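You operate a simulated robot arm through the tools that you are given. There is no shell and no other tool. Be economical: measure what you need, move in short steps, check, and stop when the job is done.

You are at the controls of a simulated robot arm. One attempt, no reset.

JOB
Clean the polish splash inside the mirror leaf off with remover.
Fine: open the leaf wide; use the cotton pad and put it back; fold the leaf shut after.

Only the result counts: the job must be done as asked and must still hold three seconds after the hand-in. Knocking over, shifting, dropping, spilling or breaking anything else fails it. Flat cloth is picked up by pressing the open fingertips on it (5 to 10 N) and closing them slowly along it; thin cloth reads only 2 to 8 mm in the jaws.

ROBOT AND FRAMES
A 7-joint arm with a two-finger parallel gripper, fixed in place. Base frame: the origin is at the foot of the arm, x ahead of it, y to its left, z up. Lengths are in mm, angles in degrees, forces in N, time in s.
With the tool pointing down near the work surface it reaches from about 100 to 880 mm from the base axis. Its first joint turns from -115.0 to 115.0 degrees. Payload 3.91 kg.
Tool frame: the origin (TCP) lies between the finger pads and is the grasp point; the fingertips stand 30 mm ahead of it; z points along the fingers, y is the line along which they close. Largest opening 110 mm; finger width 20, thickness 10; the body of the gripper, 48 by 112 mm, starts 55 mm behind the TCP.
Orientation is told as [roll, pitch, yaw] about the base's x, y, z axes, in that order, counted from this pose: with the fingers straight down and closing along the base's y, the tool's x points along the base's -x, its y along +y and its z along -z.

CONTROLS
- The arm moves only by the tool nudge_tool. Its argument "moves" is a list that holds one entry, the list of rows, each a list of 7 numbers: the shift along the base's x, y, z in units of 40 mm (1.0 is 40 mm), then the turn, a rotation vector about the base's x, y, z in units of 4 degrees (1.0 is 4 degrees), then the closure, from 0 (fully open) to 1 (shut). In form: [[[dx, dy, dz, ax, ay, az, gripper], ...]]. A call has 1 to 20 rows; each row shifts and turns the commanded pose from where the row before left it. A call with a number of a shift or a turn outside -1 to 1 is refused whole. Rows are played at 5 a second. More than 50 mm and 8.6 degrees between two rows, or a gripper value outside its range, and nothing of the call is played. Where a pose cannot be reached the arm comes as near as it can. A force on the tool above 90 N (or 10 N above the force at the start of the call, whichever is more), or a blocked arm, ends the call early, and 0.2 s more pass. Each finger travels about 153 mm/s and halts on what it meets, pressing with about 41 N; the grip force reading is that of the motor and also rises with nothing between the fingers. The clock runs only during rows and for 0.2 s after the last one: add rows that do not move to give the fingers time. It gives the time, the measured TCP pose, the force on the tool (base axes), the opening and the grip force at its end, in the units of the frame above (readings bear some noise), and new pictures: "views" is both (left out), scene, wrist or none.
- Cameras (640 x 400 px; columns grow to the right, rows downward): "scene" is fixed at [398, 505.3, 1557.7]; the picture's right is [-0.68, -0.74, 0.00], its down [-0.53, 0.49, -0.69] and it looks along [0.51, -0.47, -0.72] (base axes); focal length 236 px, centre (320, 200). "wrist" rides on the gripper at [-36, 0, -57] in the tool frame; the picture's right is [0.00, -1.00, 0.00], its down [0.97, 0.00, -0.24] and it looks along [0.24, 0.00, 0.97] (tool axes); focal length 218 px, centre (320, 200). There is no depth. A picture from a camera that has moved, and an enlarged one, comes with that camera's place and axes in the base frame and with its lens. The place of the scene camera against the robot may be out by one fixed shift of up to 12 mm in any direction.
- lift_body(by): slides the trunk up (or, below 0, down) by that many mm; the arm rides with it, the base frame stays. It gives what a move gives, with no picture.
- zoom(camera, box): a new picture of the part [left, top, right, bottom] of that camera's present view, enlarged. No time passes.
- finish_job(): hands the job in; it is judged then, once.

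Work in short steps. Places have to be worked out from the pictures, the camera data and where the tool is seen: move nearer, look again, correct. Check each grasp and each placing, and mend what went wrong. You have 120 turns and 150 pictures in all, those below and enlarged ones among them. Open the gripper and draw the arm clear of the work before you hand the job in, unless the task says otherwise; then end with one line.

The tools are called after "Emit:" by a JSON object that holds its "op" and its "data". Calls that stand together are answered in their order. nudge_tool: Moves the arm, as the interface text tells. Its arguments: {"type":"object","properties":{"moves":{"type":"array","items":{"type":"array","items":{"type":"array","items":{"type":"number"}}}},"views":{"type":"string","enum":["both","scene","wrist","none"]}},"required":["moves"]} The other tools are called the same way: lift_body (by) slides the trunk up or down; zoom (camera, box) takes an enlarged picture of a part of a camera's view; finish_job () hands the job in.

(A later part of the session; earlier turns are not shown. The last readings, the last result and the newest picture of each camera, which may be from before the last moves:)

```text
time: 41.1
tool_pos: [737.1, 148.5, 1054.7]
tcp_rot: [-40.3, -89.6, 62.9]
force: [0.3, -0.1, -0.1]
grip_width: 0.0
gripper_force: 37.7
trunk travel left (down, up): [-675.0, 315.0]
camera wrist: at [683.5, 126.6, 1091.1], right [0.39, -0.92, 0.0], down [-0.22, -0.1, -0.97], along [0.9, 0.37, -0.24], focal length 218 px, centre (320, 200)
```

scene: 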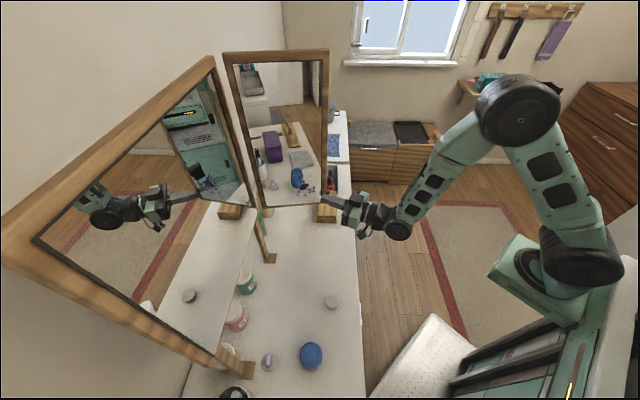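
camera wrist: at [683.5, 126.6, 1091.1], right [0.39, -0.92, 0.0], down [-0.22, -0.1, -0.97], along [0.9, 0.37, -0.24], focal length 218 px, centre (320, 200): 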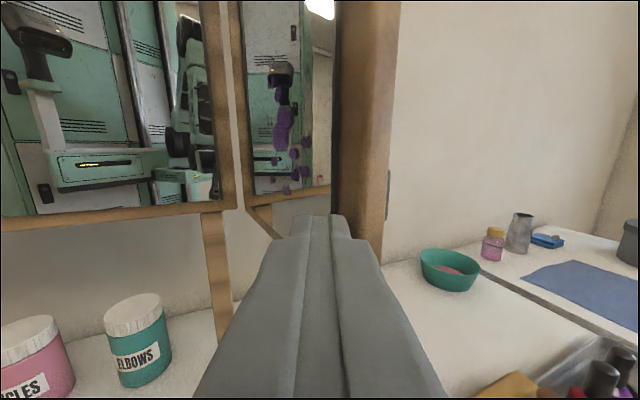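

The leaf is at about 97° with almost no resistance. I'll continue pushing toward 130°.

Emit:
{"op": "nudge_tool", "data": {"moves": [[[0.407, -0.23, 0, 0, 0, -0.5, 1], [0.371, -0.23, 0, 0, 0, -0.5, 1], [0.389, -0.177, 0, 0, 0, -0.5, 1], [0.389, -0.177, 0, 0, 0, -0.5, 1], [0.424, -0.106, 0, 0, 0, -0.5, 1], [0.407, -0.088, 0, 0, 0, -0.5, 1], [0, 0, 0, 0, 0, 0, 1]]], "views": "both"}}

```text
time: 41.6
tool_pos: [742.9, 150.5, 1052.8]
tcp_rot: [1.2, -89.1, 21.2]
force: [-37.9, 0.2, 9.9]
grip_width: 0.0
gripper_force: 37.5
trunk travel left (down, up): [-675.0, 315.0]
stopped in row 2: the force on the tool passed its limit (the readings are from after the stop); the commanded pose is now the measured one
camera wrist: at [688.9, 129.0, 1089.7], right [0.38, -0.92, 0.0], down [-0.23, -0.1, -0.97], along [0.89, 0.37, -0.25], focal length 218 px, centre (320, 200)
```

scene: 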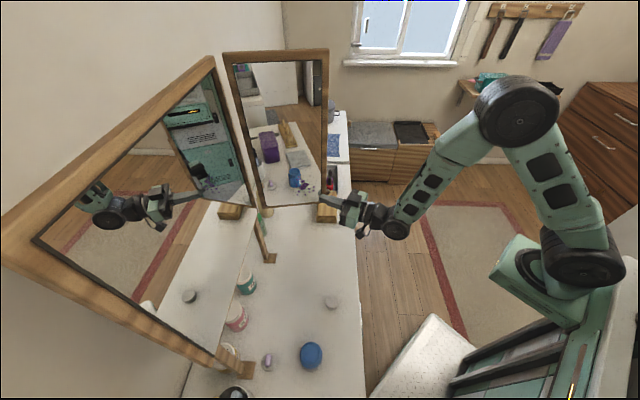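
wrist: 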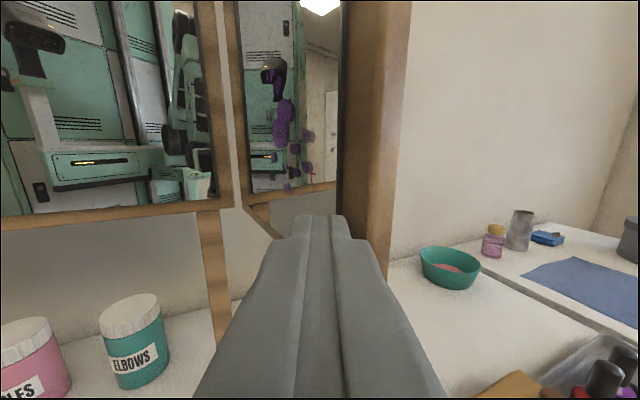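

The force spiked, so the leaf may have reached its stop at about 100°. I'll back off a little and push gently along the leaf normal to confirm.

Emit:
{"op": "nudge_tool", "data": {"moves": [[[-0.15, 0.05, 0, 0, 0, 0, 1], [0, 0, 0, 0, 0, 0, 1], [0.1, -0.08, 0, 0, 0, 0, 1], [0.06, -0.05, 0, 0, 0, 0, 1], [0.06, -0.05, 0, 0, 0, 0, 1], [0.06, -0.05, 0, 0, 0, 0, 1]]], "views": "scene"}}

```text
time: 43.0
tool_pos: [743.5, 148.8, 1051.6]
tcp_rot: [4.5, -89.0, 18.6]
force: [-71.0, 18.0, 5.4]
grip_width: 0.1
gripper_force: 37.7
trunk travel left (down, up): [-675.0, 315.0]
```

scene: 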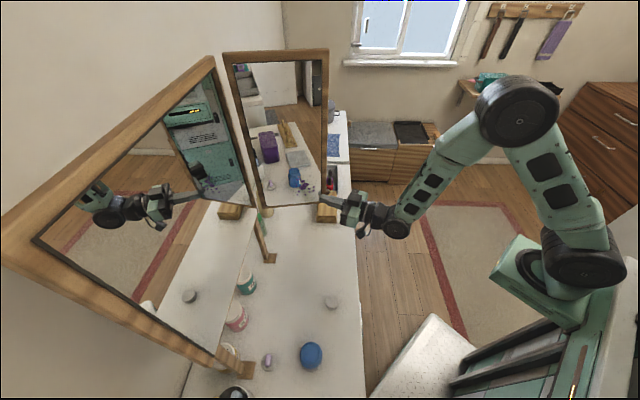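

The stop is confirmed at about 100°, so the leaf is fully open and supported for wiping. Next I'll retreat and reorient over the lilac-gripped pad at s≈48, n≈777.

Emit:
{"op": "nudge_tool", "data": {"moves": [[[-0.75, 0.1, 0, 0, 0, 0, 1], [-0.75, 0.1, 0, 0, 0, 0, 1], [-0.55, 0.75, 0, 0, 0, 1, 0.8], [-0.55, 0.75, 0, 0, 0, 1, 0.6], [-0.55, 0.7, 0, 0, 0, 1, 0.4], [-0.55, 0.7, 0, 0, 0, 1, 0.4], [0, 0, 0, 0, 0, 1, 0.4], [0, 0, 0, 0, 0, 0.5, 0.4], [0, 0, 0, 0, 0, 0, 0.4]]], "views": "wrist"}}

```text
time: 45.0
tool_pos: [604.4, 263.0, 1051.3]
tcp_rot: [-0.8, -89.2, 44.8]
force: [0.3, 0.1, 1.0]
grip_width: 66.1
gripper_force: 0.0
trunk travel left (down, up): [-675.0, 315.0]
camera wrist: at [561.1, 224.6, 1087.7], right [0.69, -0.72, 0.0], down [-0.18, -0.18, -0.97], along [0.7, 0.67, -0.25], focal length 218 px, centre (320, 200)
```

wrist: 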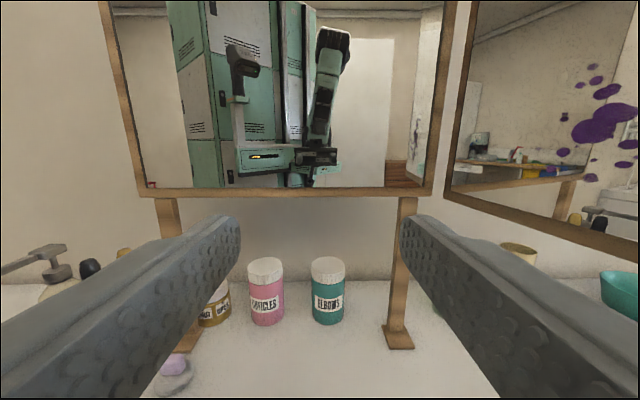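

Now I'll tilt the tool down to about 25° from vertical while moving above the jar and pad area.

Emit:
{"op": "nudge_tool", "data": {"moves": [[[-0.128, 0.298, -0.19, -0.7, 0.7, 0, 0.4], [-0.128, 0.298, -0.19, -0.7, 0.7, 0, 0.4], [-0.128, 0.298, -0.19, -0.7, 0.7, 0, 0.4], [-0.128, 0.298, -0.19, -0.7, 0.7, 0, 0.4], [-0.128, 0.298, -0.19, -0.7, 0.7, 0, 0.4], [-0.128, 0.298, -0.19, -0.7, 0.7, 0, 0.4], [-0.128, 0.298, -0.19, -0.7, 0.7, 0, 0.4], [-0.128, 0.298, -0.19, -0.7, 0.7, 0, 0.4], [-0.128, 0.298, -0.19, -0.7, 0.7, 0, 0.4], [-0.128, 0.298, -0.19, -0.7, 0.7, 0, 0.4], [-0.128, 0.298, -0.19, -0.7, 0.7, 0, 0.4], [-0.128, 0.298, -0.19, -0.7, 0.7, 0, 0.4], [-0.128, 0.298, -0.19, -0.7, 0.7, 0, 0.4], [-0.128, 0.298, -0.19, -0.7, 0.7, 0, 0.4], [-0.128, 0.298, -0.19, -0.7, 0.7, 0, 0.4], [-0.128, 0.298, -0.19, -0.7, 0.7, 0, 0.4], [0, 0, 0, 0, 0, 0, 0.4]]], "views": "wrist"}}

```text
time: 48.1
tool_pos: [636.6, 359.4, 960.8]
tcp_rot: [0.6, -35.1, 32.5]
force: [1.3, -0.4, -0.4]
grip_width: 65.9
gripper_force: 0.0
trunk travel left (down, up): [-675.0, 315.0]
stopped in row 15: the arm was blocked; the commanded pose is now the measured one
camera wrist: at [633.0, 357.4, 1027.2], right [0.54, -0.84, -0.01], down [-0.79, -0.5, -0.36], along [0.3, 0.2, -0.93], focal length 218 px, centre (320, 200)
```

wrist: 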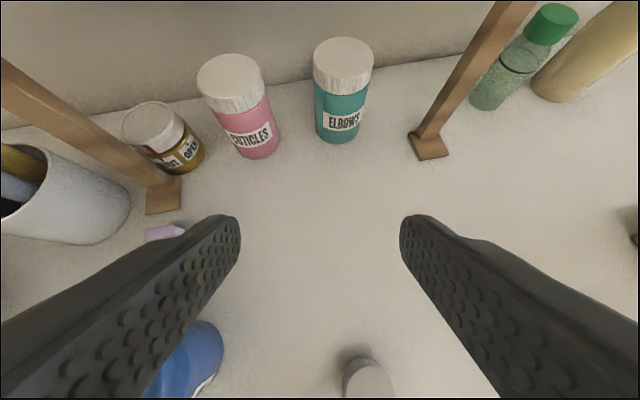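

The arm stalled short of the target, probably near a joint limit. I'll try a plain shift with yaw correction from here.

Emit:
{"op": "nudge_tool", "data": {"moves": [[[-0.3, 0.3, 0.3, 0, 0, 0, 0.4], [-0.3, 0.3, 0.3, 0, 0, 0.5, 0.4], [-0.3, 0.3, 0, 0, 0, 0.5, 0.4], [-0.3, 0.3, 0, 0, 0, 0.5, 0.4], [0, 0, 0, 0, 0, 0, 0.4]]], "views": "scene"}}

```text
time: 49.3
tool_pos: [591.2, 404.8, 980.8]
tcp_rot: [0.3, -34.7, 38.2]
force: [-0.4, 0.7, 0.3]
grip_width: 66.0
gripper_force: 0.0
trunk travel left (down, up): [-675.0, 315.0]
```

scene: 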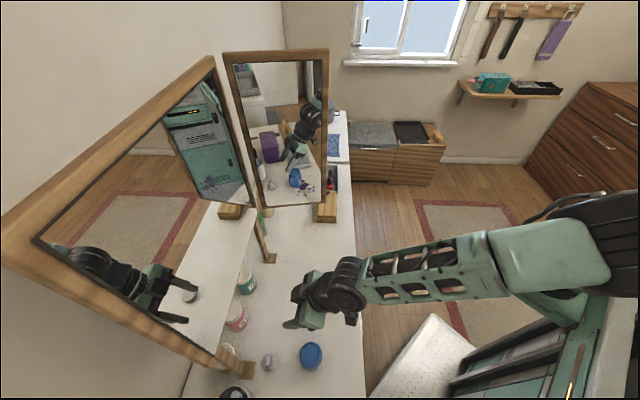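

It moves fine in smaller steps. I'll continue toward s≈48, correcting yaw and tilt.

Emit:
{"op": "nudge_tool", "data": {"moves": [[[-0.3, 0.3, -0.1, -0.3, 0.3, 0.35, 0.4], [-0.3, 0.3, -0.1, -0.3, 0.3, 0.35, 0.4], [-0.3, 0.3, -0.1, -0.3, 0.3, 0.35, 0.4], [-0.3, 0.3, -0.1, -0.3, 0.3, 0.35, 0.4], [-0.3, 0.3, -0.1, -0.3, 0.3, 0.35, 0.4], [0, 0, 0, 0, 0, 0, 0.4]]], "views": "wrist"}}

Emit:
{"op": "zoom", "data": {"camera": "wrist", "box": [250, 50, 410, 190]}}

```text
time: 50.7
tool_pos: [540.4, 461.5, 958.2]
tcp_rot: [-0.1, -26.1, 45.0]
force: [-0.2, 0.6, -0.3]
grip_width: 65.6
gripper_force: 0.1
trunk travel left (down, up): [-675.0, 315.0]
camera wrist: at [542.7, 466.4, 1025.3], right [0.71, -0.71, 0.0], down [-0.69, -0.69, -0.21], along [0.15, 0.15, -0.98], focal length 218 px, centre (320, 200)
```

wrist: 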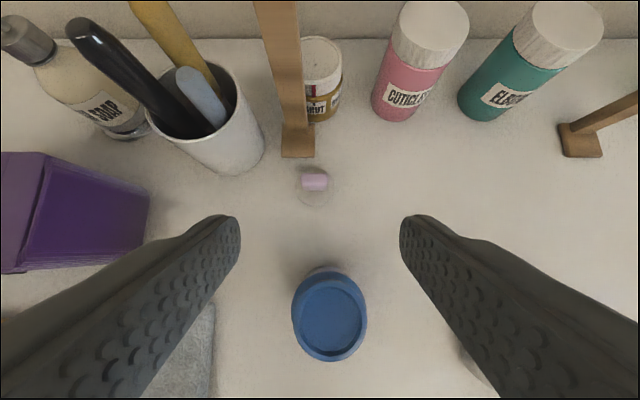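

```text
2.86 times, centred on (330, 120) of wrist
camera zoom: at [542.7, 466.4, 1025.3], right [0.71, -0.71, 0.0], down [-0.69, -0.69, -0.21], along [0.15, 0.15, -0.98], focal length 624 px, centre (291, 429)
```

zoom: 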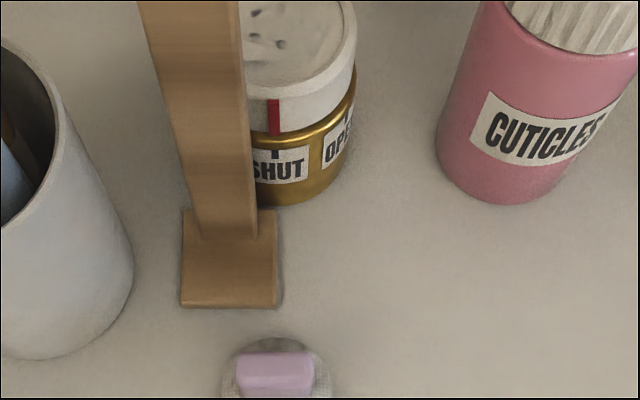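

The pad is at n≈780, s≈48. Its grip block is about 28 mm along s and some 22 mm tall. I'll move to a pre-grasp pose 60 mm back along the tool axis.

Emit:
{"op": "nudge_tool", "data": {"moves": [[[0.152, 0.2375, -0.71, 0, 0, 0, 0.4], [0.152, 0.2375, -0.71, 0, 0, 0, 0.4], [0.152, 0.2375, -0.71, 0, 0, 0, 0.4], [0, 0, 0, 0, 0, 0, 0.4]]], "views": "wrist"}}

Emit:
{"op": "zoom", "data": {"camera": "wrist", "box": [240, 120, 400, 220]}}

```text
time: 51.7
tool_pos: [541.0, 500.4, 872.6]
tcp_rot: [0.0, -26.2, 46.4]
force: [-0.8, -0.4, 0.3]
grip_width: 66.3
gripper_force: 0.1
trunk travel left (down, up): [-675.0, 315.0]
camera wrist: at [544.1, 505.1, 940.1], right [0.72, -0.69, 0.0], down [-0.67, -0.71, -0.21], along [0.15, 0.15, -0.98], focal length 218 px, centre (320, 200)
```

wrist: 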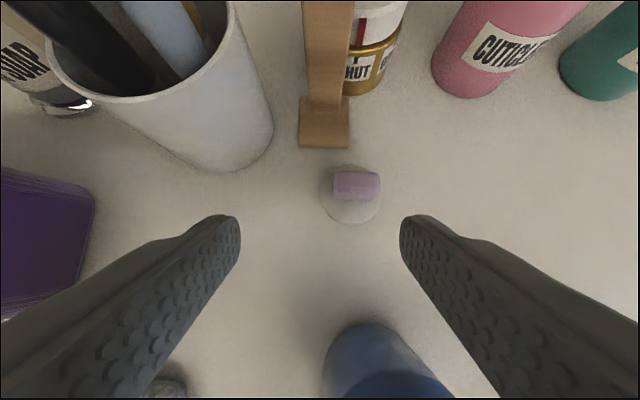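

```text
4.00 times, centred on (320, 170) of wrist
camera zoom: at [544.1, 505.1, 940.1], right [0.72, -0.69, 0.0], down [-0.67, -0.71, -0.21], along [0.15, 0.15, -0.98], focal length 873 px, centre (320, 320)
```

zoom: 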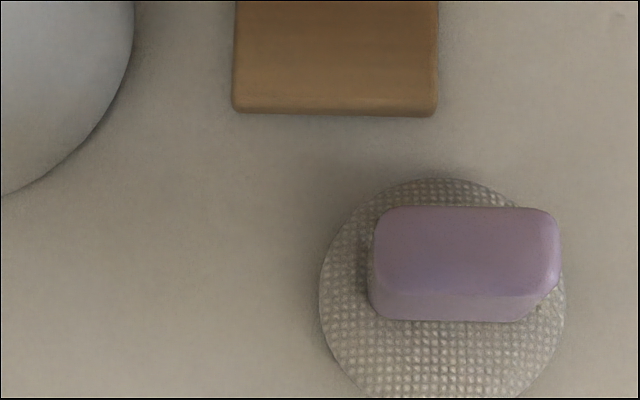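

The measured x is short of the command, so I'll wait a moment and see whether it settles.

Emit:
{"op": "nudge_tool", "data": {"moves": [[[0, 0, 0, 0, 0, 0, 0.4], [0, 0, 0, 0, 0, 0, 0.4], [0, 0, 0, 0, 0, 0, 0.4]]], "views": "none"}}

```text
time: 52.5
tool_pos: [540.1, 499.6, 871.9]
tcp_rot: [0.0, -26.1, 46.4]
force: [0.8, 0.3, 0.3]
grip_width: 66.0
gripper_force: 0.1
trunk travel left (down, up): [-675.0, 315.0]
```

The block centre is at s≈50, n≈782, with its top at z≈807. I'll correct sideways first.

Emit:
{"op": "nudge_tool", "data": {"moves": [[[0.28, -0.1, 0, 0, 0, -0.3, 0.4], [0.28, -0.1, 0, 0, 0, 0, 0.4], [0, 0, 0, 0, 0, 0, 0.4]]], "views": "none"}}

```text
time: 53.3
tool_pos: [564.9, 491.0, 871.4]
tcp_rot: [-0.2, -26.1, 45.2]
force: [0.1, 0.7, 0.2]
grip_width: 66.0
gripper_force: 0.2
trunk travel left (down, up): [-675.0, 315.0]
```

I'm on axis now and will descend along the tool axis to the grasp pose.

Emit:
{"op": "nudge_tool", "data": {"moves": [[[0.119, 0.145, -0.42, 0, 0, 0, 0.4], [0.119, 0.145, -0.42, 0, 0, 0, 0.4], [0.119, 0.145, -0.41, 0, 0, 0, 0.4], [0, 0, 0, 0, 0, 0, 0.4]]], "views": "wrist"}}

```text
time: 54.3
tool_pos: [579.5, 508.7, 824.3]
tcp_rot: [-0.1, -26.2, 45.1]
force: [0.7, -0.4, -1.0]
grip_width: 65.8
gripper_force: 0.1
trunk travel left (down, up): [-675.0, 315.0]
camera wrist: at [582.3, 513.5, 891.2], right [0.71, -0.71, 0.0], down [-0.69, -0.69, -0.21], along [0.15, 0.15, -0.98], focal length 218 px, centre (320, 200)
```

wrist: 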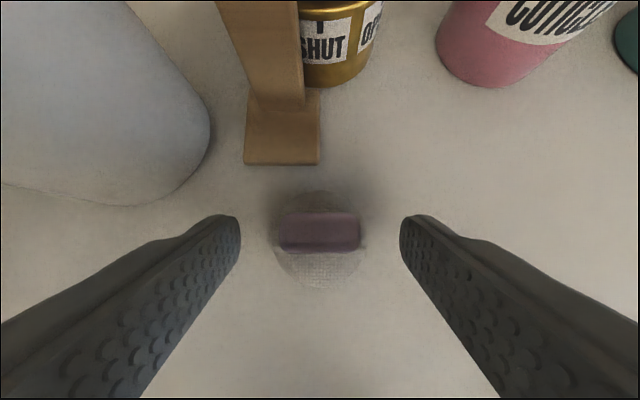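

The grip block is centred between the fingers. I'll lower 3 mm and close.

Emit:
{"op": "nudge_tool", "data": {"moves": [[[0, 0, -0.07, 0, 0, 0, 0.5], [0, 0, 0, 0, 0, 0, 0.65], [0, 0, 0, 0, 0, 0, 0.8], [0, 0, 0, 0, 0, 0, 0.95], [0, 0, 0, 0, 0, 0, 1], [0, 0, 0, 0, 0, 0, 1]]], "views": "wrist"}}

```text
time: 55.7
tool_pos: [578.4, 509.0, 820.4]
tcp_rot: [0.0, -26.3, 45.2]
force: [0.5, -0.3, -0.9]
grip_width: 40.2
gripper_force: 40.6
trunk travel left (down, up): [-675.0, 315.0]
camera wrist: at [582.4, 513.5, 888.4], right [0.71, -0.71, 0.0], down [-0.69, -0.69, -0.21], along [0.15, 0.15, -0.98], focal length 218 px, centre (320, 200)
```

wrist: 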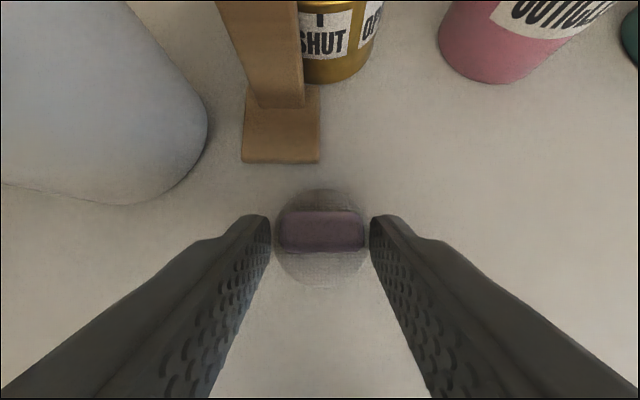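

The jaws stopped at 40 mm, which is the disc's edge and not the block. I'll open slightly, rise 6 mm and close again on the block.

Emit:
{"op": "nudge_tool", "data": {"moves": [[[0, 0, 0, 0, 0, 0, 0.5], [0, 0, 0.08, 0, 0, 0, 0.5], [0, 0, 0.08, 0, 0, 0, 0.6], [0, 0, 0, 0, 0, 0, 0.7], [0, 0, 0, 0, 0, 0, 0.8], [0, 0, 0, 0, 0, 0, 0.95], [0, 0, 0, 0, 0, 0, 1], [0, 0, 0, 0, 0, 0, 1]]], "views": "wrist"}}

```text
time: 57.5
tool_pos: [579.2, 508.6, 827.5]
tcp_rot: [0.0, -26.1, 45.3]
force: [0.5, 0.8, -0.1]
grip_width: 26.2
gripper_force: 41.0
trunk travel left (down, up): [-675.0, 315.0]
camera wrist: at [582.1, 513.2, 895.0], right [0.71, -0.71, 0.0], down [-0.69, -0.69, -0.21], along [0.15, 0.15, -0.98], focal length 218 px, centre (320, 200)
```

wrist: 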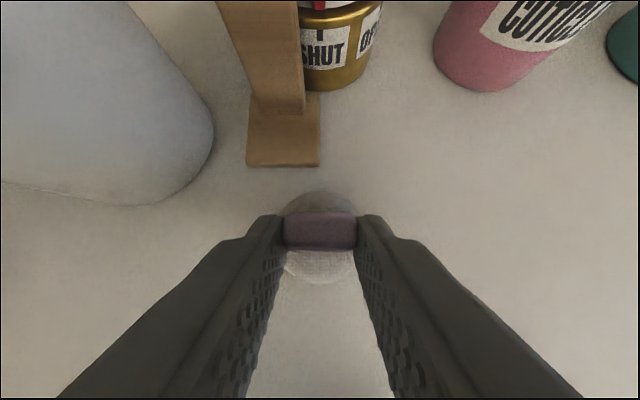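

The block is gripped at 26 mm. The grasp pose to return to is TCP (579, 509, 827.5). I'll lift straight up and look.

Emit:
{"op": "nudge_tool", "data": {"moves": [[[0, 0, 0.3, 0, 0, 0, 1], [0, 0, 0.8, 0, 0, 0, 1], [0, 0, 0.8, 0, 0, 0, 1], [0, 0, 0.7, 0, 0, 0, 1], [0, 0, 0, 0, 0, 0, 1]]], "views": "both"}}

```text
time: 58.7
tool_pos: [580.3, 507.8, 932.8]
tcp_rot: [-0.1, -26.3, 45.2]
force: [0.2, -0.1, 0.2]
grip_width: 26.2
gripper_force: 41.1
trunk travel left (down, up): [-675.0, 315.0]
camera wrist: at [583.2, 513.1, 999.3], right [0.71, -0.71, 0.0], down [-0.69, -0.69, -0.21], along [0.15, 0.15, -0.98], focal length 218 px, centre (320, 200)
```

scene: 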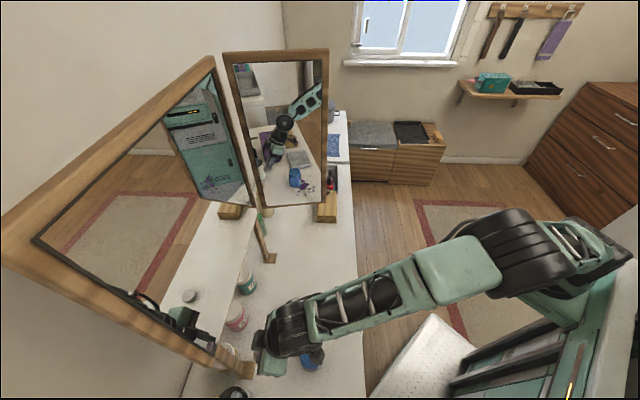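
wrist: 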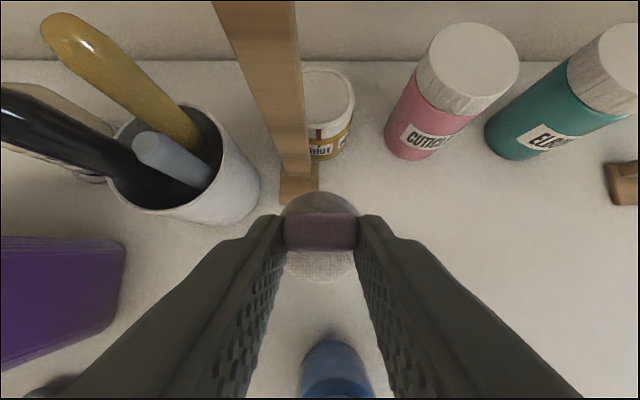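

I have the pad. I'll move it over the jar mouth at n≈666, s≈60.

Emit:
{"op": "nudge_tool", "data": {"moves": [[[-0.471, -0.548, 0, 0, 0, 0, 1], [-0.471, -0.548, 0, 0, 0, 0, 1], [-0.471, -0.548, 0, 0, 0, 0, 1], [-0.471, -0.548, 0, 0, 0, 0, 1], [0, 0, 0, 0, 0, 0, 1]]], "views": "wrist"}}

```text
time: 59.9
tool_pos: [503.8, 421.2, 932.3]
tcp_rot: [0.0, -26.1, 45.2]
force: [0.0, -0.1, 0.0]
grip_width: 26.2
gripper_force: 40.9
trunk travel left (down, up): [-675.0, 315.0]
camera wrist: at [508.2, 425.8, 999.1], right [0.71, -0.7, 0.0], down [-0.69, -0.69, -0.21], along [0.15, 0.15, -0.98], focal length 218 px, centre (320, 200)
```

wrist: 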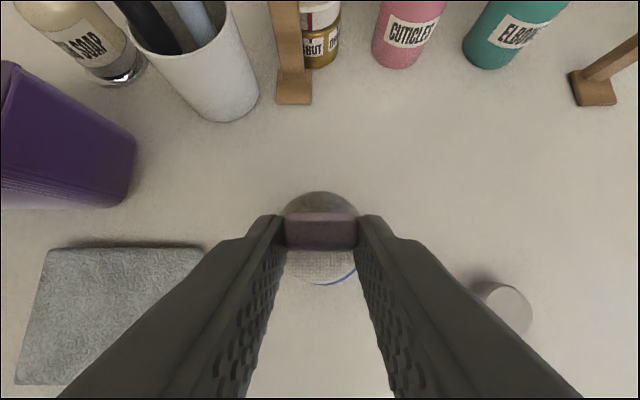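

Emit:
{"op": "zoom", "data": {"camera": "wrist", "box": [270, 180, 370, 300]}}

Emit:
{"op": "zoom", "data": {"camera": "scene", "box": [260, 320, 360, 400]}}

```text
3.33 times, centred on (320, 240) of wrist
camera zoom: at [508.2, 425.8, 999.1], right [0.71, -0.7, 0.0], down [-0.69, -0.69, -0.21], along [0.15, 0.15, -0.98], focal length 728 px, centre (320, 67)
```

zoom: 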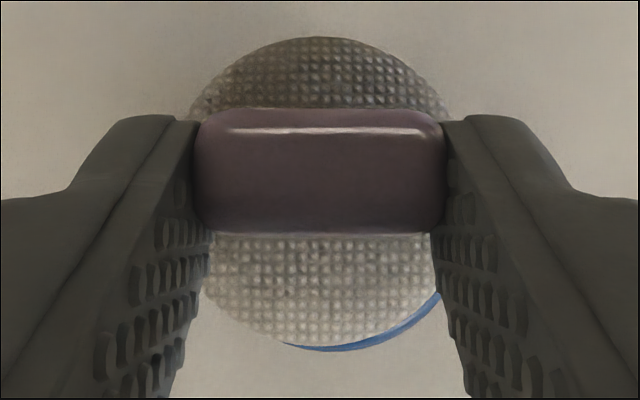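

```text
5.00 times, centred on (310, 360) of scene
camera zoom: at [398.0, 505.3, 1557.7], right [-0.68, -0.74, 0.0], down [-0.53, 0.49, -0.69], along [0.51, -0.47, -0.72], focal length 1180 px, centre (370, -600)
```

zoom: 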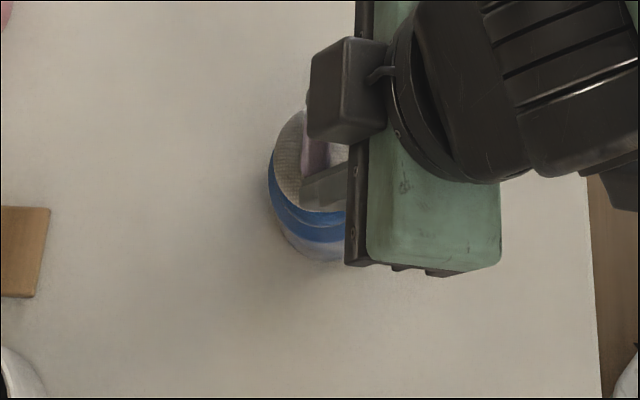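

The jar peeks out at the lower right, so I'll shift 2 mm in +s and 1 mm back, then descend to just above the rim.

Emit:
{"op": "nudge_tool", "data": {"moves": [[[0.018, -0.053, -0.25, 0, 0, 0, 1], [0, 0, -0.25, 0, 0, 0, 1], [0, 0, 0, 0, 0, 0, 1]]], "views": "wrist"}}

Emit:
{"op": "zoom", "data": {"camera": "wrist", "box": [270, 180, 370, 300]}}

Emit:
{"op": "zoom", "data": {"camera": "scene", "box": [290, 330, 350, 380]}}

```text
time: 60.7
tool_pos: [504.3, 418.7, 911.3]
tcp_rot: [-0.1, -26.2, 45.2]
force: [0.7, 0.0, -0.5]
grip_width: 26.3
gripper_force: 40.8
trunk travel left (down, up): [-675.0, 315.0]
camera wrist: at [508.8, 423.7, 978.2], right [0.71, -0.71, 0.0], down [-0.69, -0.69, -0.21], along [0.15, 0.15, -0.98], focal length 218 px, centre (320, 200)
```

wrist: 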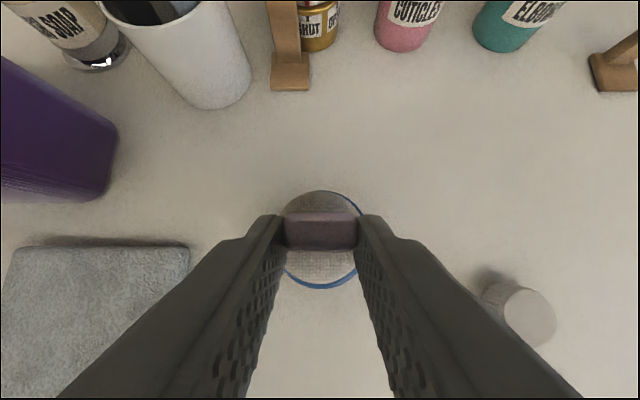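

```text
3.33 times, centred on (320, 240) of wrist
camera zoom: at [508.8, 423.7, 978.2], right [0.71, -0.71, 0.0], down [-0.69, -0.69, -0.21], along [0.15, 0.15, -0.98], focal length 728 px, centre (320, 67)
```

zoom: 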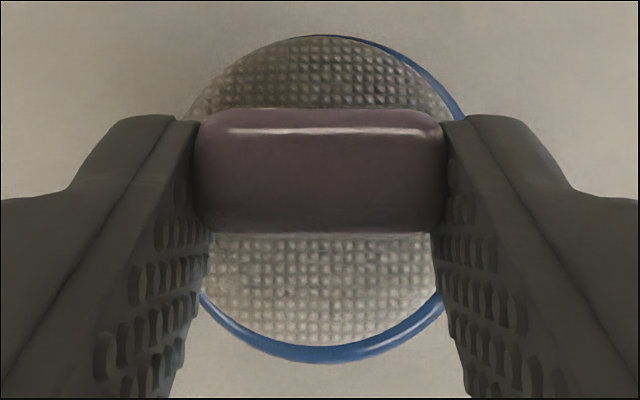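

```text
8.00 times, centred on (320, 355) of scene
camera zoom: at [398.0, 505.3, 1557.7], right [-0.68, -0.74, 0.0], down [-0.53, 0.49, -0.69], along [0.51, -0.47, -0.72], focal length 1888 px, centre (320, -1040)
```

zoom: 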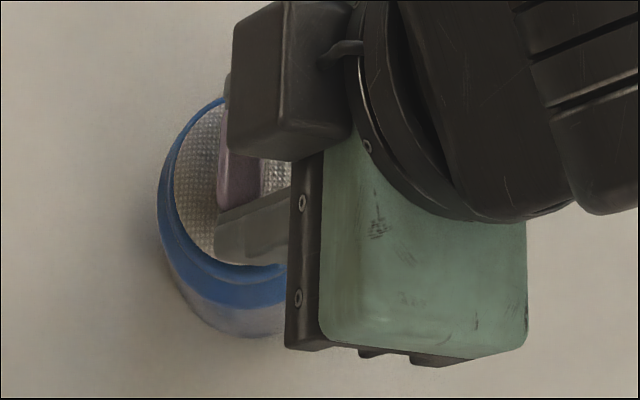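

The pad is nearly concentric with the mouth. I'll make a final small shift and lower in small steps, watching the force.

Emit:
{"op": "nudge_tool", "data": {"moves": [[[0, -0.044, 0, 0, 0, 0, 1], [0, 0, -0.1, 0, 0, 0, 1], [0, 0, -0.1, 0, 0, 0, 1], [0, 0, -0.05, 0, 0, 0, 1], [0, 0, 0, 0, 0, 0, 1]]], "views": "wrist"}}

Emit:
{"op": "zoom", "data": {"camera": "wrist", "box": [270, 180, 370, 300]}}

Emit:
{"op": "zoom", "data": {"camera": "scene", "box": [290, 330, 350, 380]}}

```text
time: 61.9
tool_pos: [505.5, 416.7, 907.8]
tcp_rot: [0.2, -26.9, 45.1]
force: [0.8, -6.4, 52.5]
grip_width: 26.3
gripper_force: 40.5
trunk travel left (down, up): [-675.0, 315.0]
camera wrist: at [508.9, 422.5, 974.7], right [0.71, -0.71, 0.0], down [-0.69, -0.69, -0.23], along [0.16, 0.16, -0.97], focal length 218 px, centre (320, 200)
```

wrist: 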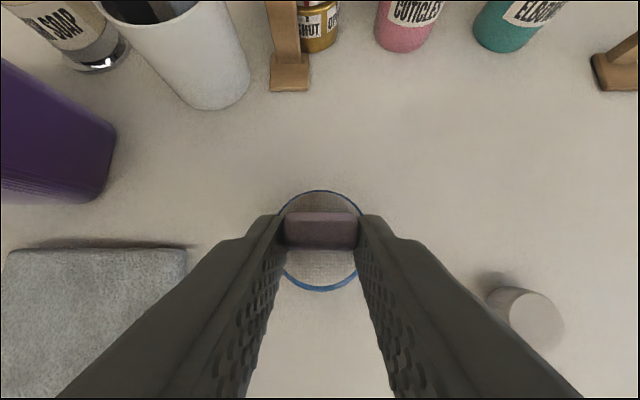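

```text
3.33 times, centred on (320, 240) of wrist
camera zoom: at [508.9, 422.5, 974.7], right [0.71, -0.71, 0.0], down [-0.69, -0.69, -0.23], along [0.16, 0.16, -0.97], focal length 728 px, centre (320, 67)
```

zoom: 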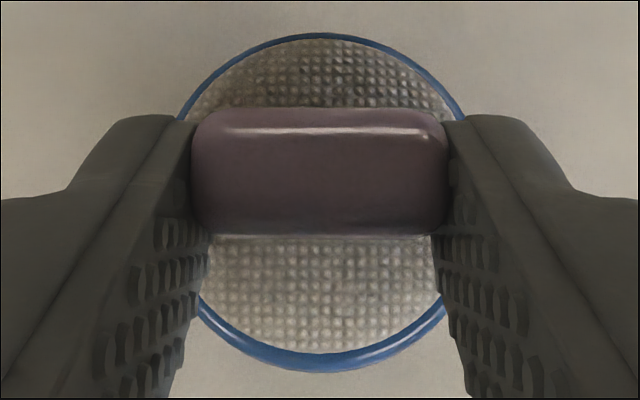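

```text
8.00 times, centred on (320, 355) of scene
camera zoom: at [398.0, 505.3, 1557.7], right [-0.68, -0.74, 0.0], down [-0.53, 0.49, -0.69], along [0.51, -0.47, -0.72], focal length 1888 px, centre (320, -1040)
```

zoom: 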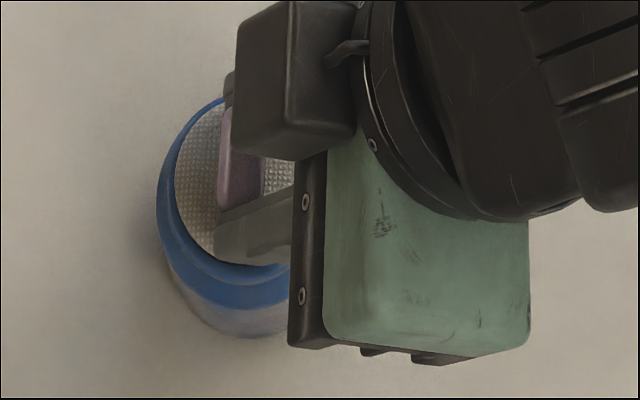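

The pad is seated in the dish and pressing at 52 N. I'll ease off to a light press, hold it a moment so it wets, then lift and look.

Emit:
{"op": "nudge_tool", "data": {"moves": [[[0, 0, 0.12, 0, 0, 0, 1], [0, 0, 0, 0, 0, 0, 1], [0, 0, 0, 0, 0, 0, 1], [0, 0, 0, 0, 0, 0, 1]]], "views": "none"}}

```text
time: 62.9
tool_pos: [504.6, 418.2, 907.2]
tcp_rot: [0.0, -26.4, 45.2]
force: [6.1, 3.3, 26.5]
grip_width: 26.1
gripper_force: 40.8
trunk travel left (down, up): [-675.0, 315.0]
```

Emit:
{"op": "nudge_tool", "data": {"moves": [[[0, 0, 0.2, 0, 0, 0, 1], [0, 0, 0.6, 0, 0, 0, 1], [0, 0, 0.8, 0, 0, 0, 1], [0, 0, 0.8, 0, 0, 0, 1], [0, 0, 0, 0, 0, 0, 1]]], "views": "scene"}}

Emit:
{"op": "zoom", "data": {"camera": "wrist", "box": [240, 160, 400, 400]}}

Emit:
{"op": "zoom", "data": {"camera": "scene", "box": [270, 310, 350, 380]}}

```text
time: 64.1
tool_pos: [503.9, 415.9, 1001.8]
tcp_rot: [-0.1, -26.1, 45.2]
force: [0.5, -0.2, 0.2]
grip_width: 26.5
gripper_force: 40.5
trunk travel left (down, up): [-675.0, 315.0]
```

scene: 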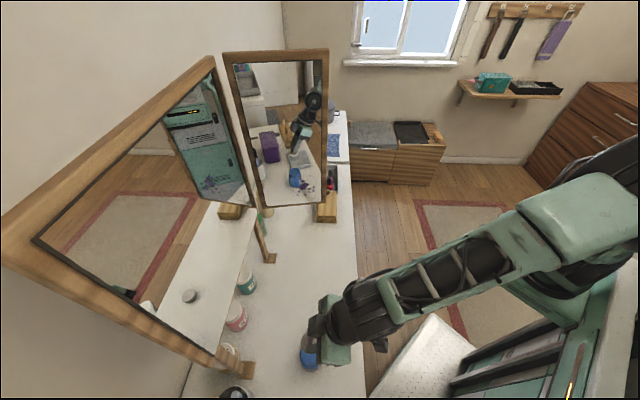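

```text
1.67 times, centred on (320, 280) of wrist
camera zoom: at [508.8, 421.5, 1069.1], right [0.71, -0.7, 0.0], down [-0.69, -0.69, -0.21], along [0.15, 0.15, -0.98], focal length 364 px, centre (320, 67)
```

zoom: 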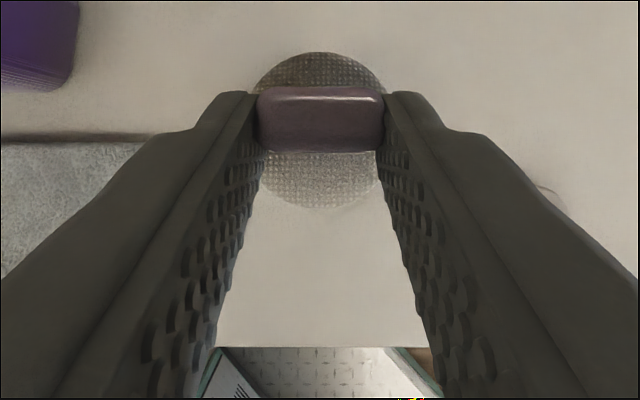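

```text
5.71 times, centred on (310, 345) of scene
camera zoom: at [398.0, 505.3, 1557.7], right [-0.68, -0.74, 0.0], down [-0.53, 0.49, -0.69], along [0.51, -0.47, -0.72], focal length 1348 px, centre (377, -629)
```

zoom: 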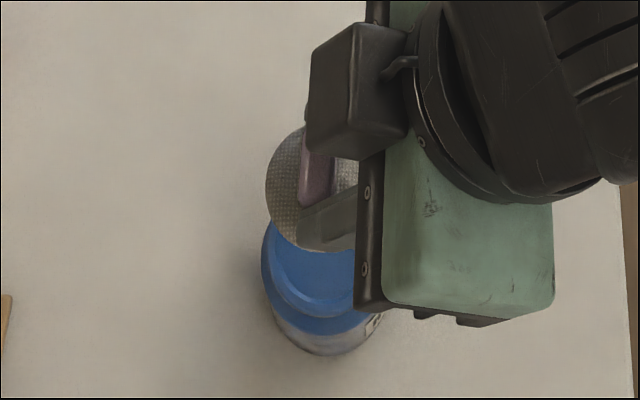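

The disc now looks darker and greyer than before, so it seems wet. Next I'll carry it up and over in front of the mirror while turning the tool toward horizontal.

Emit:
{"op": "nudge_tool", "data": {"moves": [[[0.26, -0.146, 0.125, 0.7, -0.7, 0, 1], [0.26, -0.146, 0.125, 0.7, -0.7, 0, 1], [0.26, -0.146, 0.125, 0.7, -0.7, 0, 1], [0.26, -0.146, 0.125, 0.7, -0.7, 0, 1], [0.26, -0.146, 0.125, 0.7, -0.7, 0, 1], [0.26, -0.146, 0.125, 0.7, -0.7, 0, 1], [0.26, -0.146, 0.125, 0.7, -0.7, 0, 1], [0.26, -0.146, 0.125, 0.7, -0.7, 0, 1], [0.26, -0.146, 0.125, 0.7, -0.7, 0, 1], [0.26, -0.146, 0.125, 0.7, -0.7, 0, 1], [0.26, -0.146, 0.125, 0.7, -0.7, 0, 1], [0.26, -0.146, 0.125, 0.7, -0.7, 0, 1], [0, 0, 0, 0, 0, 0, 1]]], "views": "wrist"}}

```text
time: 66.9
tool_pos: [629.8, 346.4, 1062.9]
tcp_rot: [-0.6, -73.8, 45.6]
force: [0.4, -0.5, 0.5]
grip_width: 25.9
gripper_force: 41.1
trunk travel left (down, up): [-675.0, 315.0]
camera wrist: at [596.3, 315.4, 1113.0], right [0.71, -0.71, 0.0], down [-0.35, -0.36, -0.86], along [0.61, 0.61, -0.5], focal length 218 px, centre (320, 200)
```

wrist: 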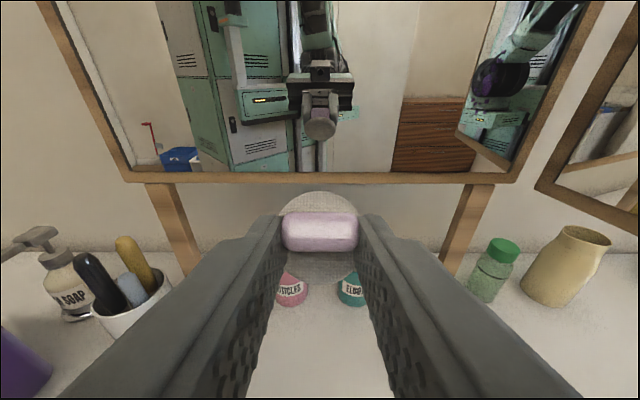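

The pad's face is visible in the mirror, so I'll zoom in to check for wetness.

Emit:
{"op": "zoom", "data": {"camera": "wrist", "box": [270, 50, 370, 150]}}

Emit:
{"op": "zoom", "data": {"camera": "wrist", "box": [260, 170, 380, 290]}}

```text
4.00 times, centred on (320, 100) of wrist
camera zoom: at [596.3, 315.4, 1113.0], right [0.71, -0.71, 0.0], down [-0.35, -0.36, -0.86], along [0.61, 0.61, -0.5], focal length 873 px, centre (320, 600)
```

zoom: 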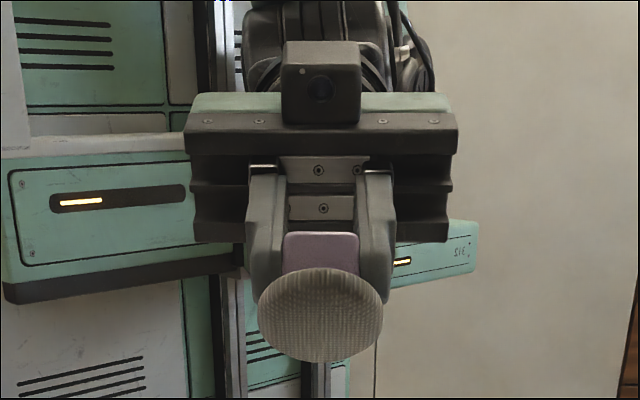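

```text
3.33 times, centred on (320, 230) of wrist
camera zoom: at [596.3, 315.4, 1113.0], right [0.71, -0.71, 0.0], down [-0.35, -0.36, -0.86], along [0.61, 0.61, -0.5], focal length 728 px, centre (320, 100)
```

zoom: 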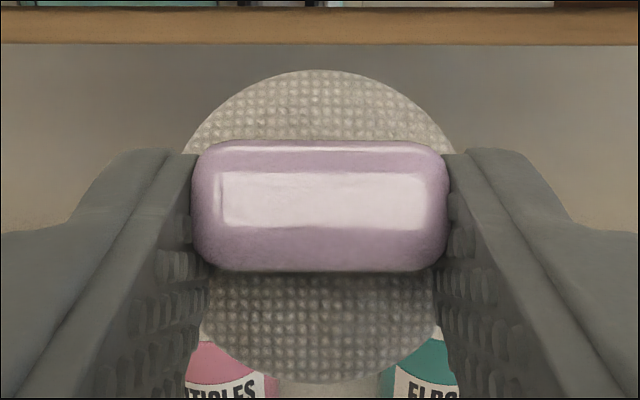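

No clear colour cue from that, so the wipe itself will tell. I'll tilt on until the pad's face is vertical.

Emit:
{"op": "nudge_tool", "data": {"moves": [[[0.05, 0.05, 0.05, 0.7, -0.7, 0, 1], [0.05, 0.05, 0.05, 0.7, -0.7, 0, 1], [0.05, 0.05, 0.05, 0.7, -0.7, 0, 1], [0.05, 0.05, 0.05, 0.7, -0.7, 0, 1], [0.05, 0.05, 0.05, 0.7, -0.7, 0, 1], [0, 0, 0.05, 0.7, -0.7, 0, 1], [0, 0, 0.05, 0.7, -0.7, 0, 1], [0, 0, 0, 0.7, -0.7, 0, 1], [0, 0, 0, 0.7, -0.7, 0, 1], [0, 0, 0, 0.7, -0.7, 0, 1], [0, 0, 0, 0.4, -0.4, 0, 1], [0, 0, 0, 0, 0, 0, 1]]], "views": "wrist"}}

```text
time: 69.5
tool_pos: [639.8, 356.7, 1076.0]
tcp_rot: [-179.6, -64.4, -135.5]
force: [-0.5, -0.2, 0.1]
grip_width: 26.3
gripper_force: 40.9
trunk travel left (down, up): [-675.0, 315.0]
camera wrist: at [590.6, 310.1, 1084.2], right [0.71, -0.71, 0.0], down [0.15, 0.14, -0.98], along [0.69, 0.69, 0.2], focal length 218 px, centre (320, 200)
```

wrist: 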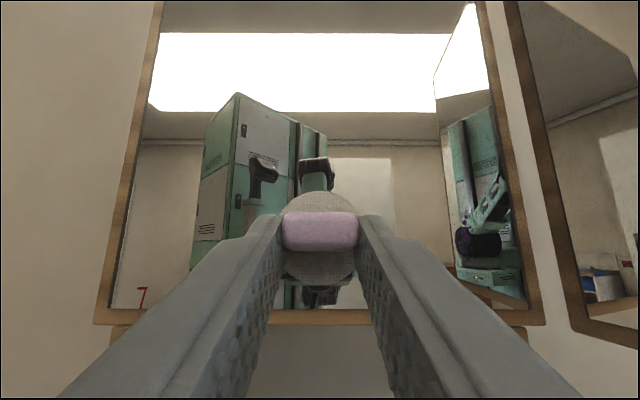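

The pad face is vertical. Now I'll yaw toward the leaf while moving in front of the splash, in two halves.

Emit:
{"op": "nudge_tool", "data": {"moves": [[[0.121, -0.131, 0.009, 0, 0, -1, 1], [0.121, -0.131, 0.009, 0, 0, -1, 1], [0.121, -0.131, 0.009, 0, 0, -1, 1], [0.121, -0.131, 0.009, 0, 0, -1, 1], [0.121, -0.131, 0.009, 0, 0, -1, 1], [0.121, -0.131, 0.009, 0, 0, -1, 1], [0.121, -0.131, 0.009, 0, 0, -1, 1], [0.121, -0.131, 0.009, 0, 0, -1, 1], [0.121, -0.131, 0.009, 0, 0, -1, 1], [0.121, -0.131, 0.009, 0, 0, -1, 1], [0, 0, 0, 0, 0, 0, 1]]], "views": "both"}}

```text
time: 71.9
tool_pos: [687.3, 305.9, 1079.3]
tcp_rot: [-179.8, -64.4, -175.5]
force: [-0.4, -0.9, 0.0]
grip_width: 26.1
gripper_force: 41.4
trunk travel left (down, up): [-675.0, 315.0]
camera wrist: at [619.2, 299.5, 1088.0], right [0.09, -1.0, 0.0], down [0.2, 0.02, -0.98], along [0.98, 0.08, 0.2], focal length 218 px, centre (320, 200)
```

scene: 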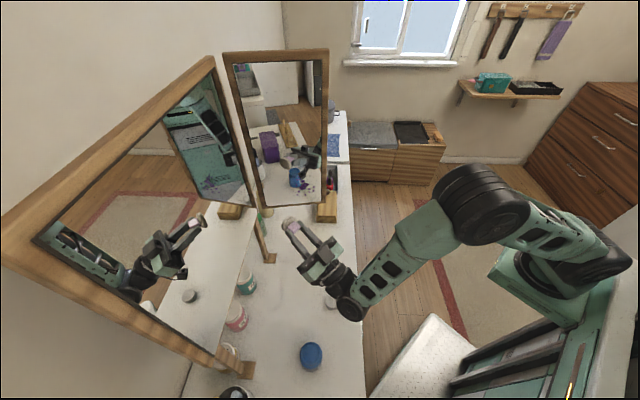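
wrist: 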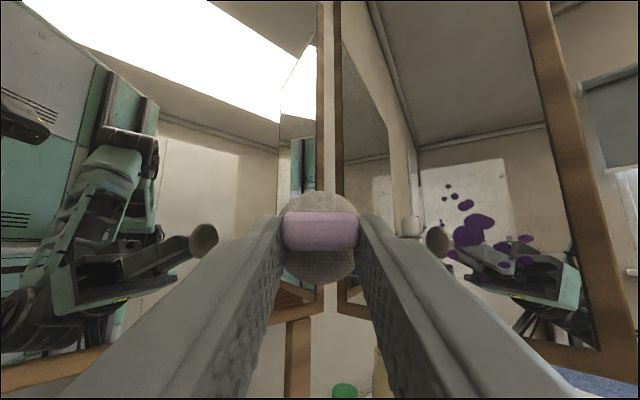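

The splash spans about d 122–172 mm from the hinge and z 1062–1140, and the leaf is at about 99°. I'll finish the yaw and come to 35 mm in front of the glass.

Emit:
{"op": "nudge_tool", "data": {"moves": [[[0.108, -0.172, 0.015, 0, 0, -1, 1], [0.108, -0.172, 0.015, 0, 0, -1, 1], [0.108, -0.172, 0.015, 0, 0, -1, 1], [0.108, -0.172, 0.015, 0, 0, -1, 1], [0.108, -0.172, 0.015, 0, 0, -1, 1], [0.108, -0.172, 0.015, 0, 0, -1, 1], [0.108, -0.172, 0.015, 0, 0, -1, 1], [0.108, -0.172, 0.015, 0, 0, -1, 1], [0.108, -0.172, 0.015, 0, 0, -1, 1], [0.108, -0.172, 0.015, 0, 0, -1, 1], [0, 0, 0, 0, 0, 0, 1]]], "views": "wrist"}}

```text
time: 74.3
tool_pos: [731.1, 236.5, 1085.3]
tcp_rot: [-179.7, -64.4, 144.6]
force: [0.5, 0.2, -0.1]
grip_width: 26.4
gripper_force: 41.2
trunk travel left (down, up): [-675.0, 315.0]
camera wrist: at [674.2, 274.2, 1093.8], right [-0.58, -0.82, 0.0], down [0.16, -0.12, -0.98], along [0.8, -0.56, 0.2], focal length 218 px, centre (320, 200)
```

wrist: 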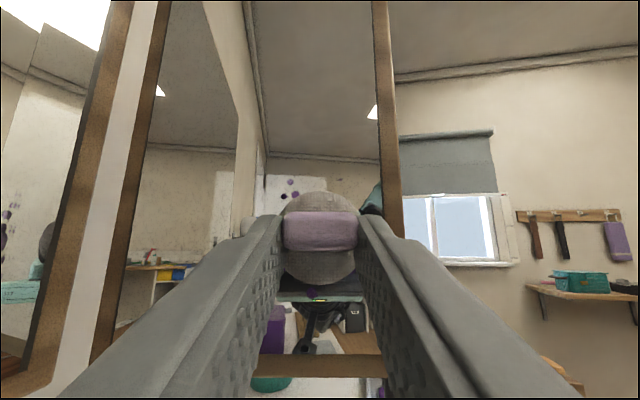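

I'm in front of the glass. I'll shift to the top-inner part of the splash and approach in small steps until contact.

Emit:
{"op": "nudge_tool", "data": {"moves": [[[0.16, 0.22, 0.6, 0, 0, 0, 1], [0.189, -0.137, 0, 0, 0, 0, 1], [0.189, -0.137, 0, 0, 0, 0, 1], [0.189, -0.137, 0, 0, 0, 0, 1], [0.04, -0.03, 0, 0, 0, 0, 1], [0.04, -0.03, 0, 0, 0, 0, 1], [0, 0, 0, 0, 0, 0, 1]]], "views": "wrist"}}

```text
time: 75.9
tool_pos: [761.4, 225.7, 1110.6]
tcp_rot: [-179.8, -64.5, 144.7]
force: [0.2, 0.0, -0.5]
grip_width: 26.4
gripper_force: 41.2
trunk travel left (down, up): [-675.0, 315.0]
camera wrist: at [705.8, 264.6, 1118.2], right [-0.57, -0.82, 0.0], down [0.16, -0.12, -0.98], along [0.8, -0.56, 0.2], focal length 218 px, centre (320, 200)
```

wrist: 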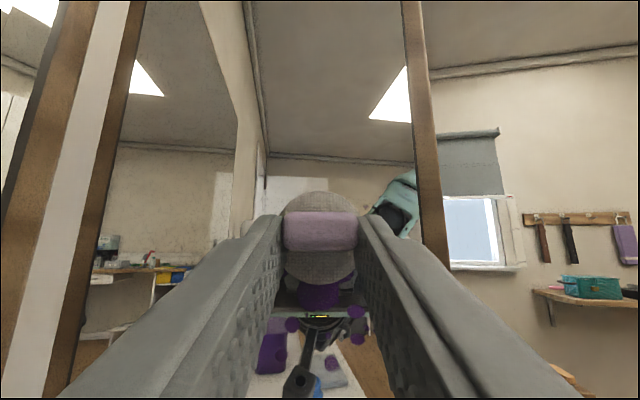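

No contact yet. I'll continue in 2 mm steps.

Emit:
{"op": "nudge_tool", "data": {"moves": [[[0.04, -0.03, 0, 0, 0, 0, 1], [0.04, -0.03, 0, 0, 0, 0, 1], [0.04, -0.03, 0, 0, 0, 0, 1], [0, 0, 0, 0, 0, 0, 1]]], "views": "none"}}

```text
time: 76.9
tool_pos: [765.5, 223.4, 1110.4]
tcp_rot: [-179.6, -64.3, 144.8]
force: [-15.1, 9.6, -2.6]
grip_width: 26.2
gripper_force: 40.9
trunk travel left (down, up): [-675.0, 315.0]
```

There's contact at about 18 N. I'll wipe down, step toward the free edge, and wipe back up.

Emit:
{"op": "nudge_tool", "data": {"moves": [[[0, 0, 0.2, 0, 0, 0, 1], [0, 0, -0.2, 0, 0, 0, 1], [0, 0, -0.2, 0, 0, 0, 1], [0, 0, -0.2, 0, 0, 0, 1], [0, 0, -0.2, 0, 0, 0, 1], [0, 0, -0.2, 0, 0, 0, 1], [0, 0, -0.2, 0, 0, 0, 1], [0, 0, -0.2, 0, 0, 0, 1], [0, 0, -0.2, 0, 0, 0, 1], [-0.176, -0.243, 0, 0, 0, 0, 1], [0, 0, 0.2, 0, 0, 0, 1], [0, 0, 0.2, 0, 0, 0, 1], [0, 0, 0.2, 0, 0, 0, 1], [0, 0, 0.2, 0, 0, 0, 1], [0, 0, 0.2, 0, 0, 0, 1], [0, 0, 0.2, 0, 0, 0, 1], [0, 0, 0.2, 0, 0, 0, 1], [0, 0, 0, 0, 0, 0, 1]]], "views": "both"}}

```text
time: 80.7
tool_pos: [759.6, 214.2, 1111.2]
tcp_rot: [-179.7, -64.5, 144.7]
force: [-24.2, 15.3, -9.4]
grip_width: 26.2
gripper_force: 41.2
trunk travel left (down, up): [-675.0, 315.0]
camera wrist: at [703.6, 252.5, 1118.7], right [-0.57, -0.82, 0.0], down [0.17, -0.12, -0.98], along [0.8, -0.56, 0.2], focal length 218 px, centre (320, 200)
```

scene: 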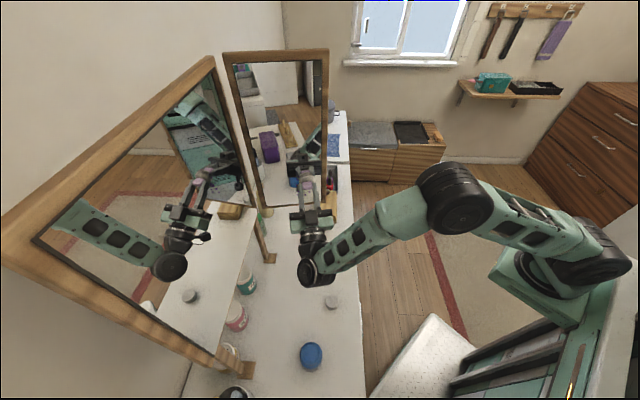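
wrist: 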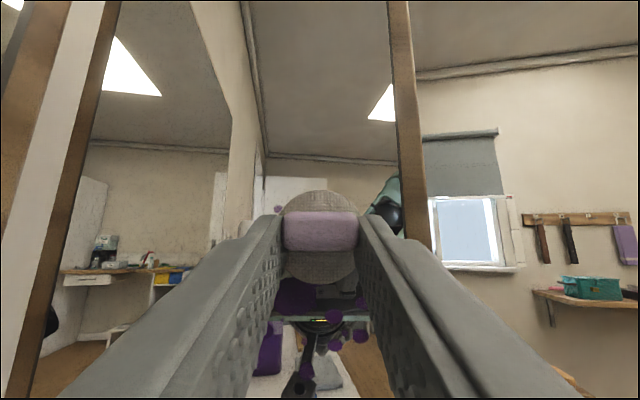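

Emit:
{"op": "zoom", "data": {"camera": "wrist", "box": [250, 180, 390, 390]}}

```text
1.90 times, centred on (320, 285) of wrist
camera zoom: at [703.6, 252.5, 1118.7], right [-0.57, -0.82, 0.0], down [0.17, -0.12, -0.98], along [0.8, -0.56, 0.2], focal length 416 px, centre (320, 38)
```

zoom: 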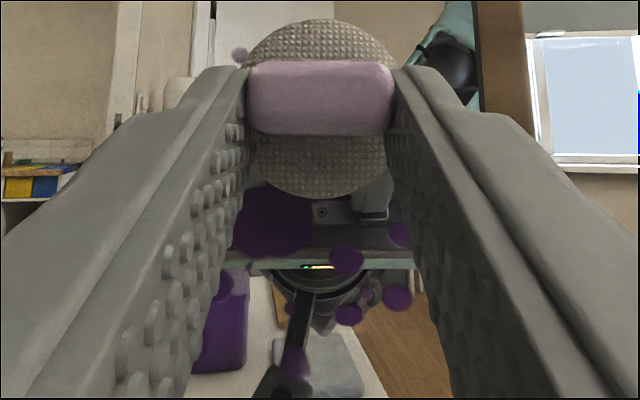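

It isn't clear whether it's fading. I'll back off and compare with the earlier view.

Emit:
{"op": "nudge_tool", "data": {"moves": [[[-0.5, 0.363, 0, 0, 0, 0, 1], [-0.5, 0.8, 0.3, 0, 0, 0, 1], [-0.5, 0.8, 0.3, 0, 0, 0, 1], [0, 0, 0, 0, 0, 0, 1]]], "views": "wrist"}}

Emit:
{"op": "zoom", "data": {"camera": "wrist", "box": [330, 150, 490, 370]}}

```text
time: 81.7
tool_pos: [700.8, 289.9, 1137.2]
tcp_rot: [-179.7, -64.3, 144.6]
force: [-0.1, 0.7, 0.2]
grip_width: 26.2
gripper_force: 40.8
trunk travel left (down, up): [-675.0, 315.0]
camera wrist: at [645.0, 329.6, 1144.9], right [-0.57, -0.82, 0.0], down [0.16, -0.12, -0.98], along [0.8, -0.56, 0.2], focal length 218 px, centre (320, 200)
```

wrist: 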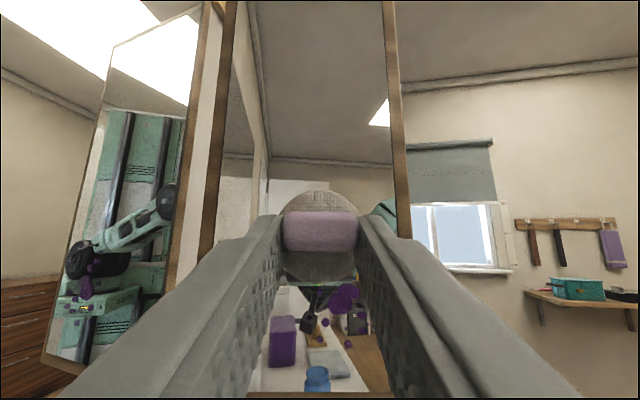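

```text
1.82 times, centred on (410, 260) of wrist
camera zoom: at [645.0, 329.6, 1144.9], right [-0.57, -0.82, 0.0], down [0.16, -0.12, -0.98], along [0.8, -0.56, 0.2], focal length 397 px, centre (156, 91)
```

zoom: 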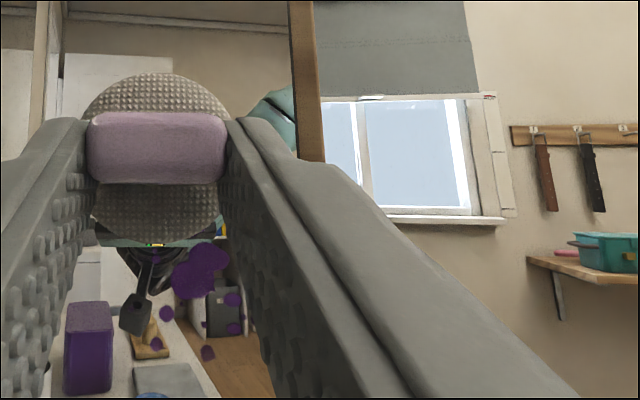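

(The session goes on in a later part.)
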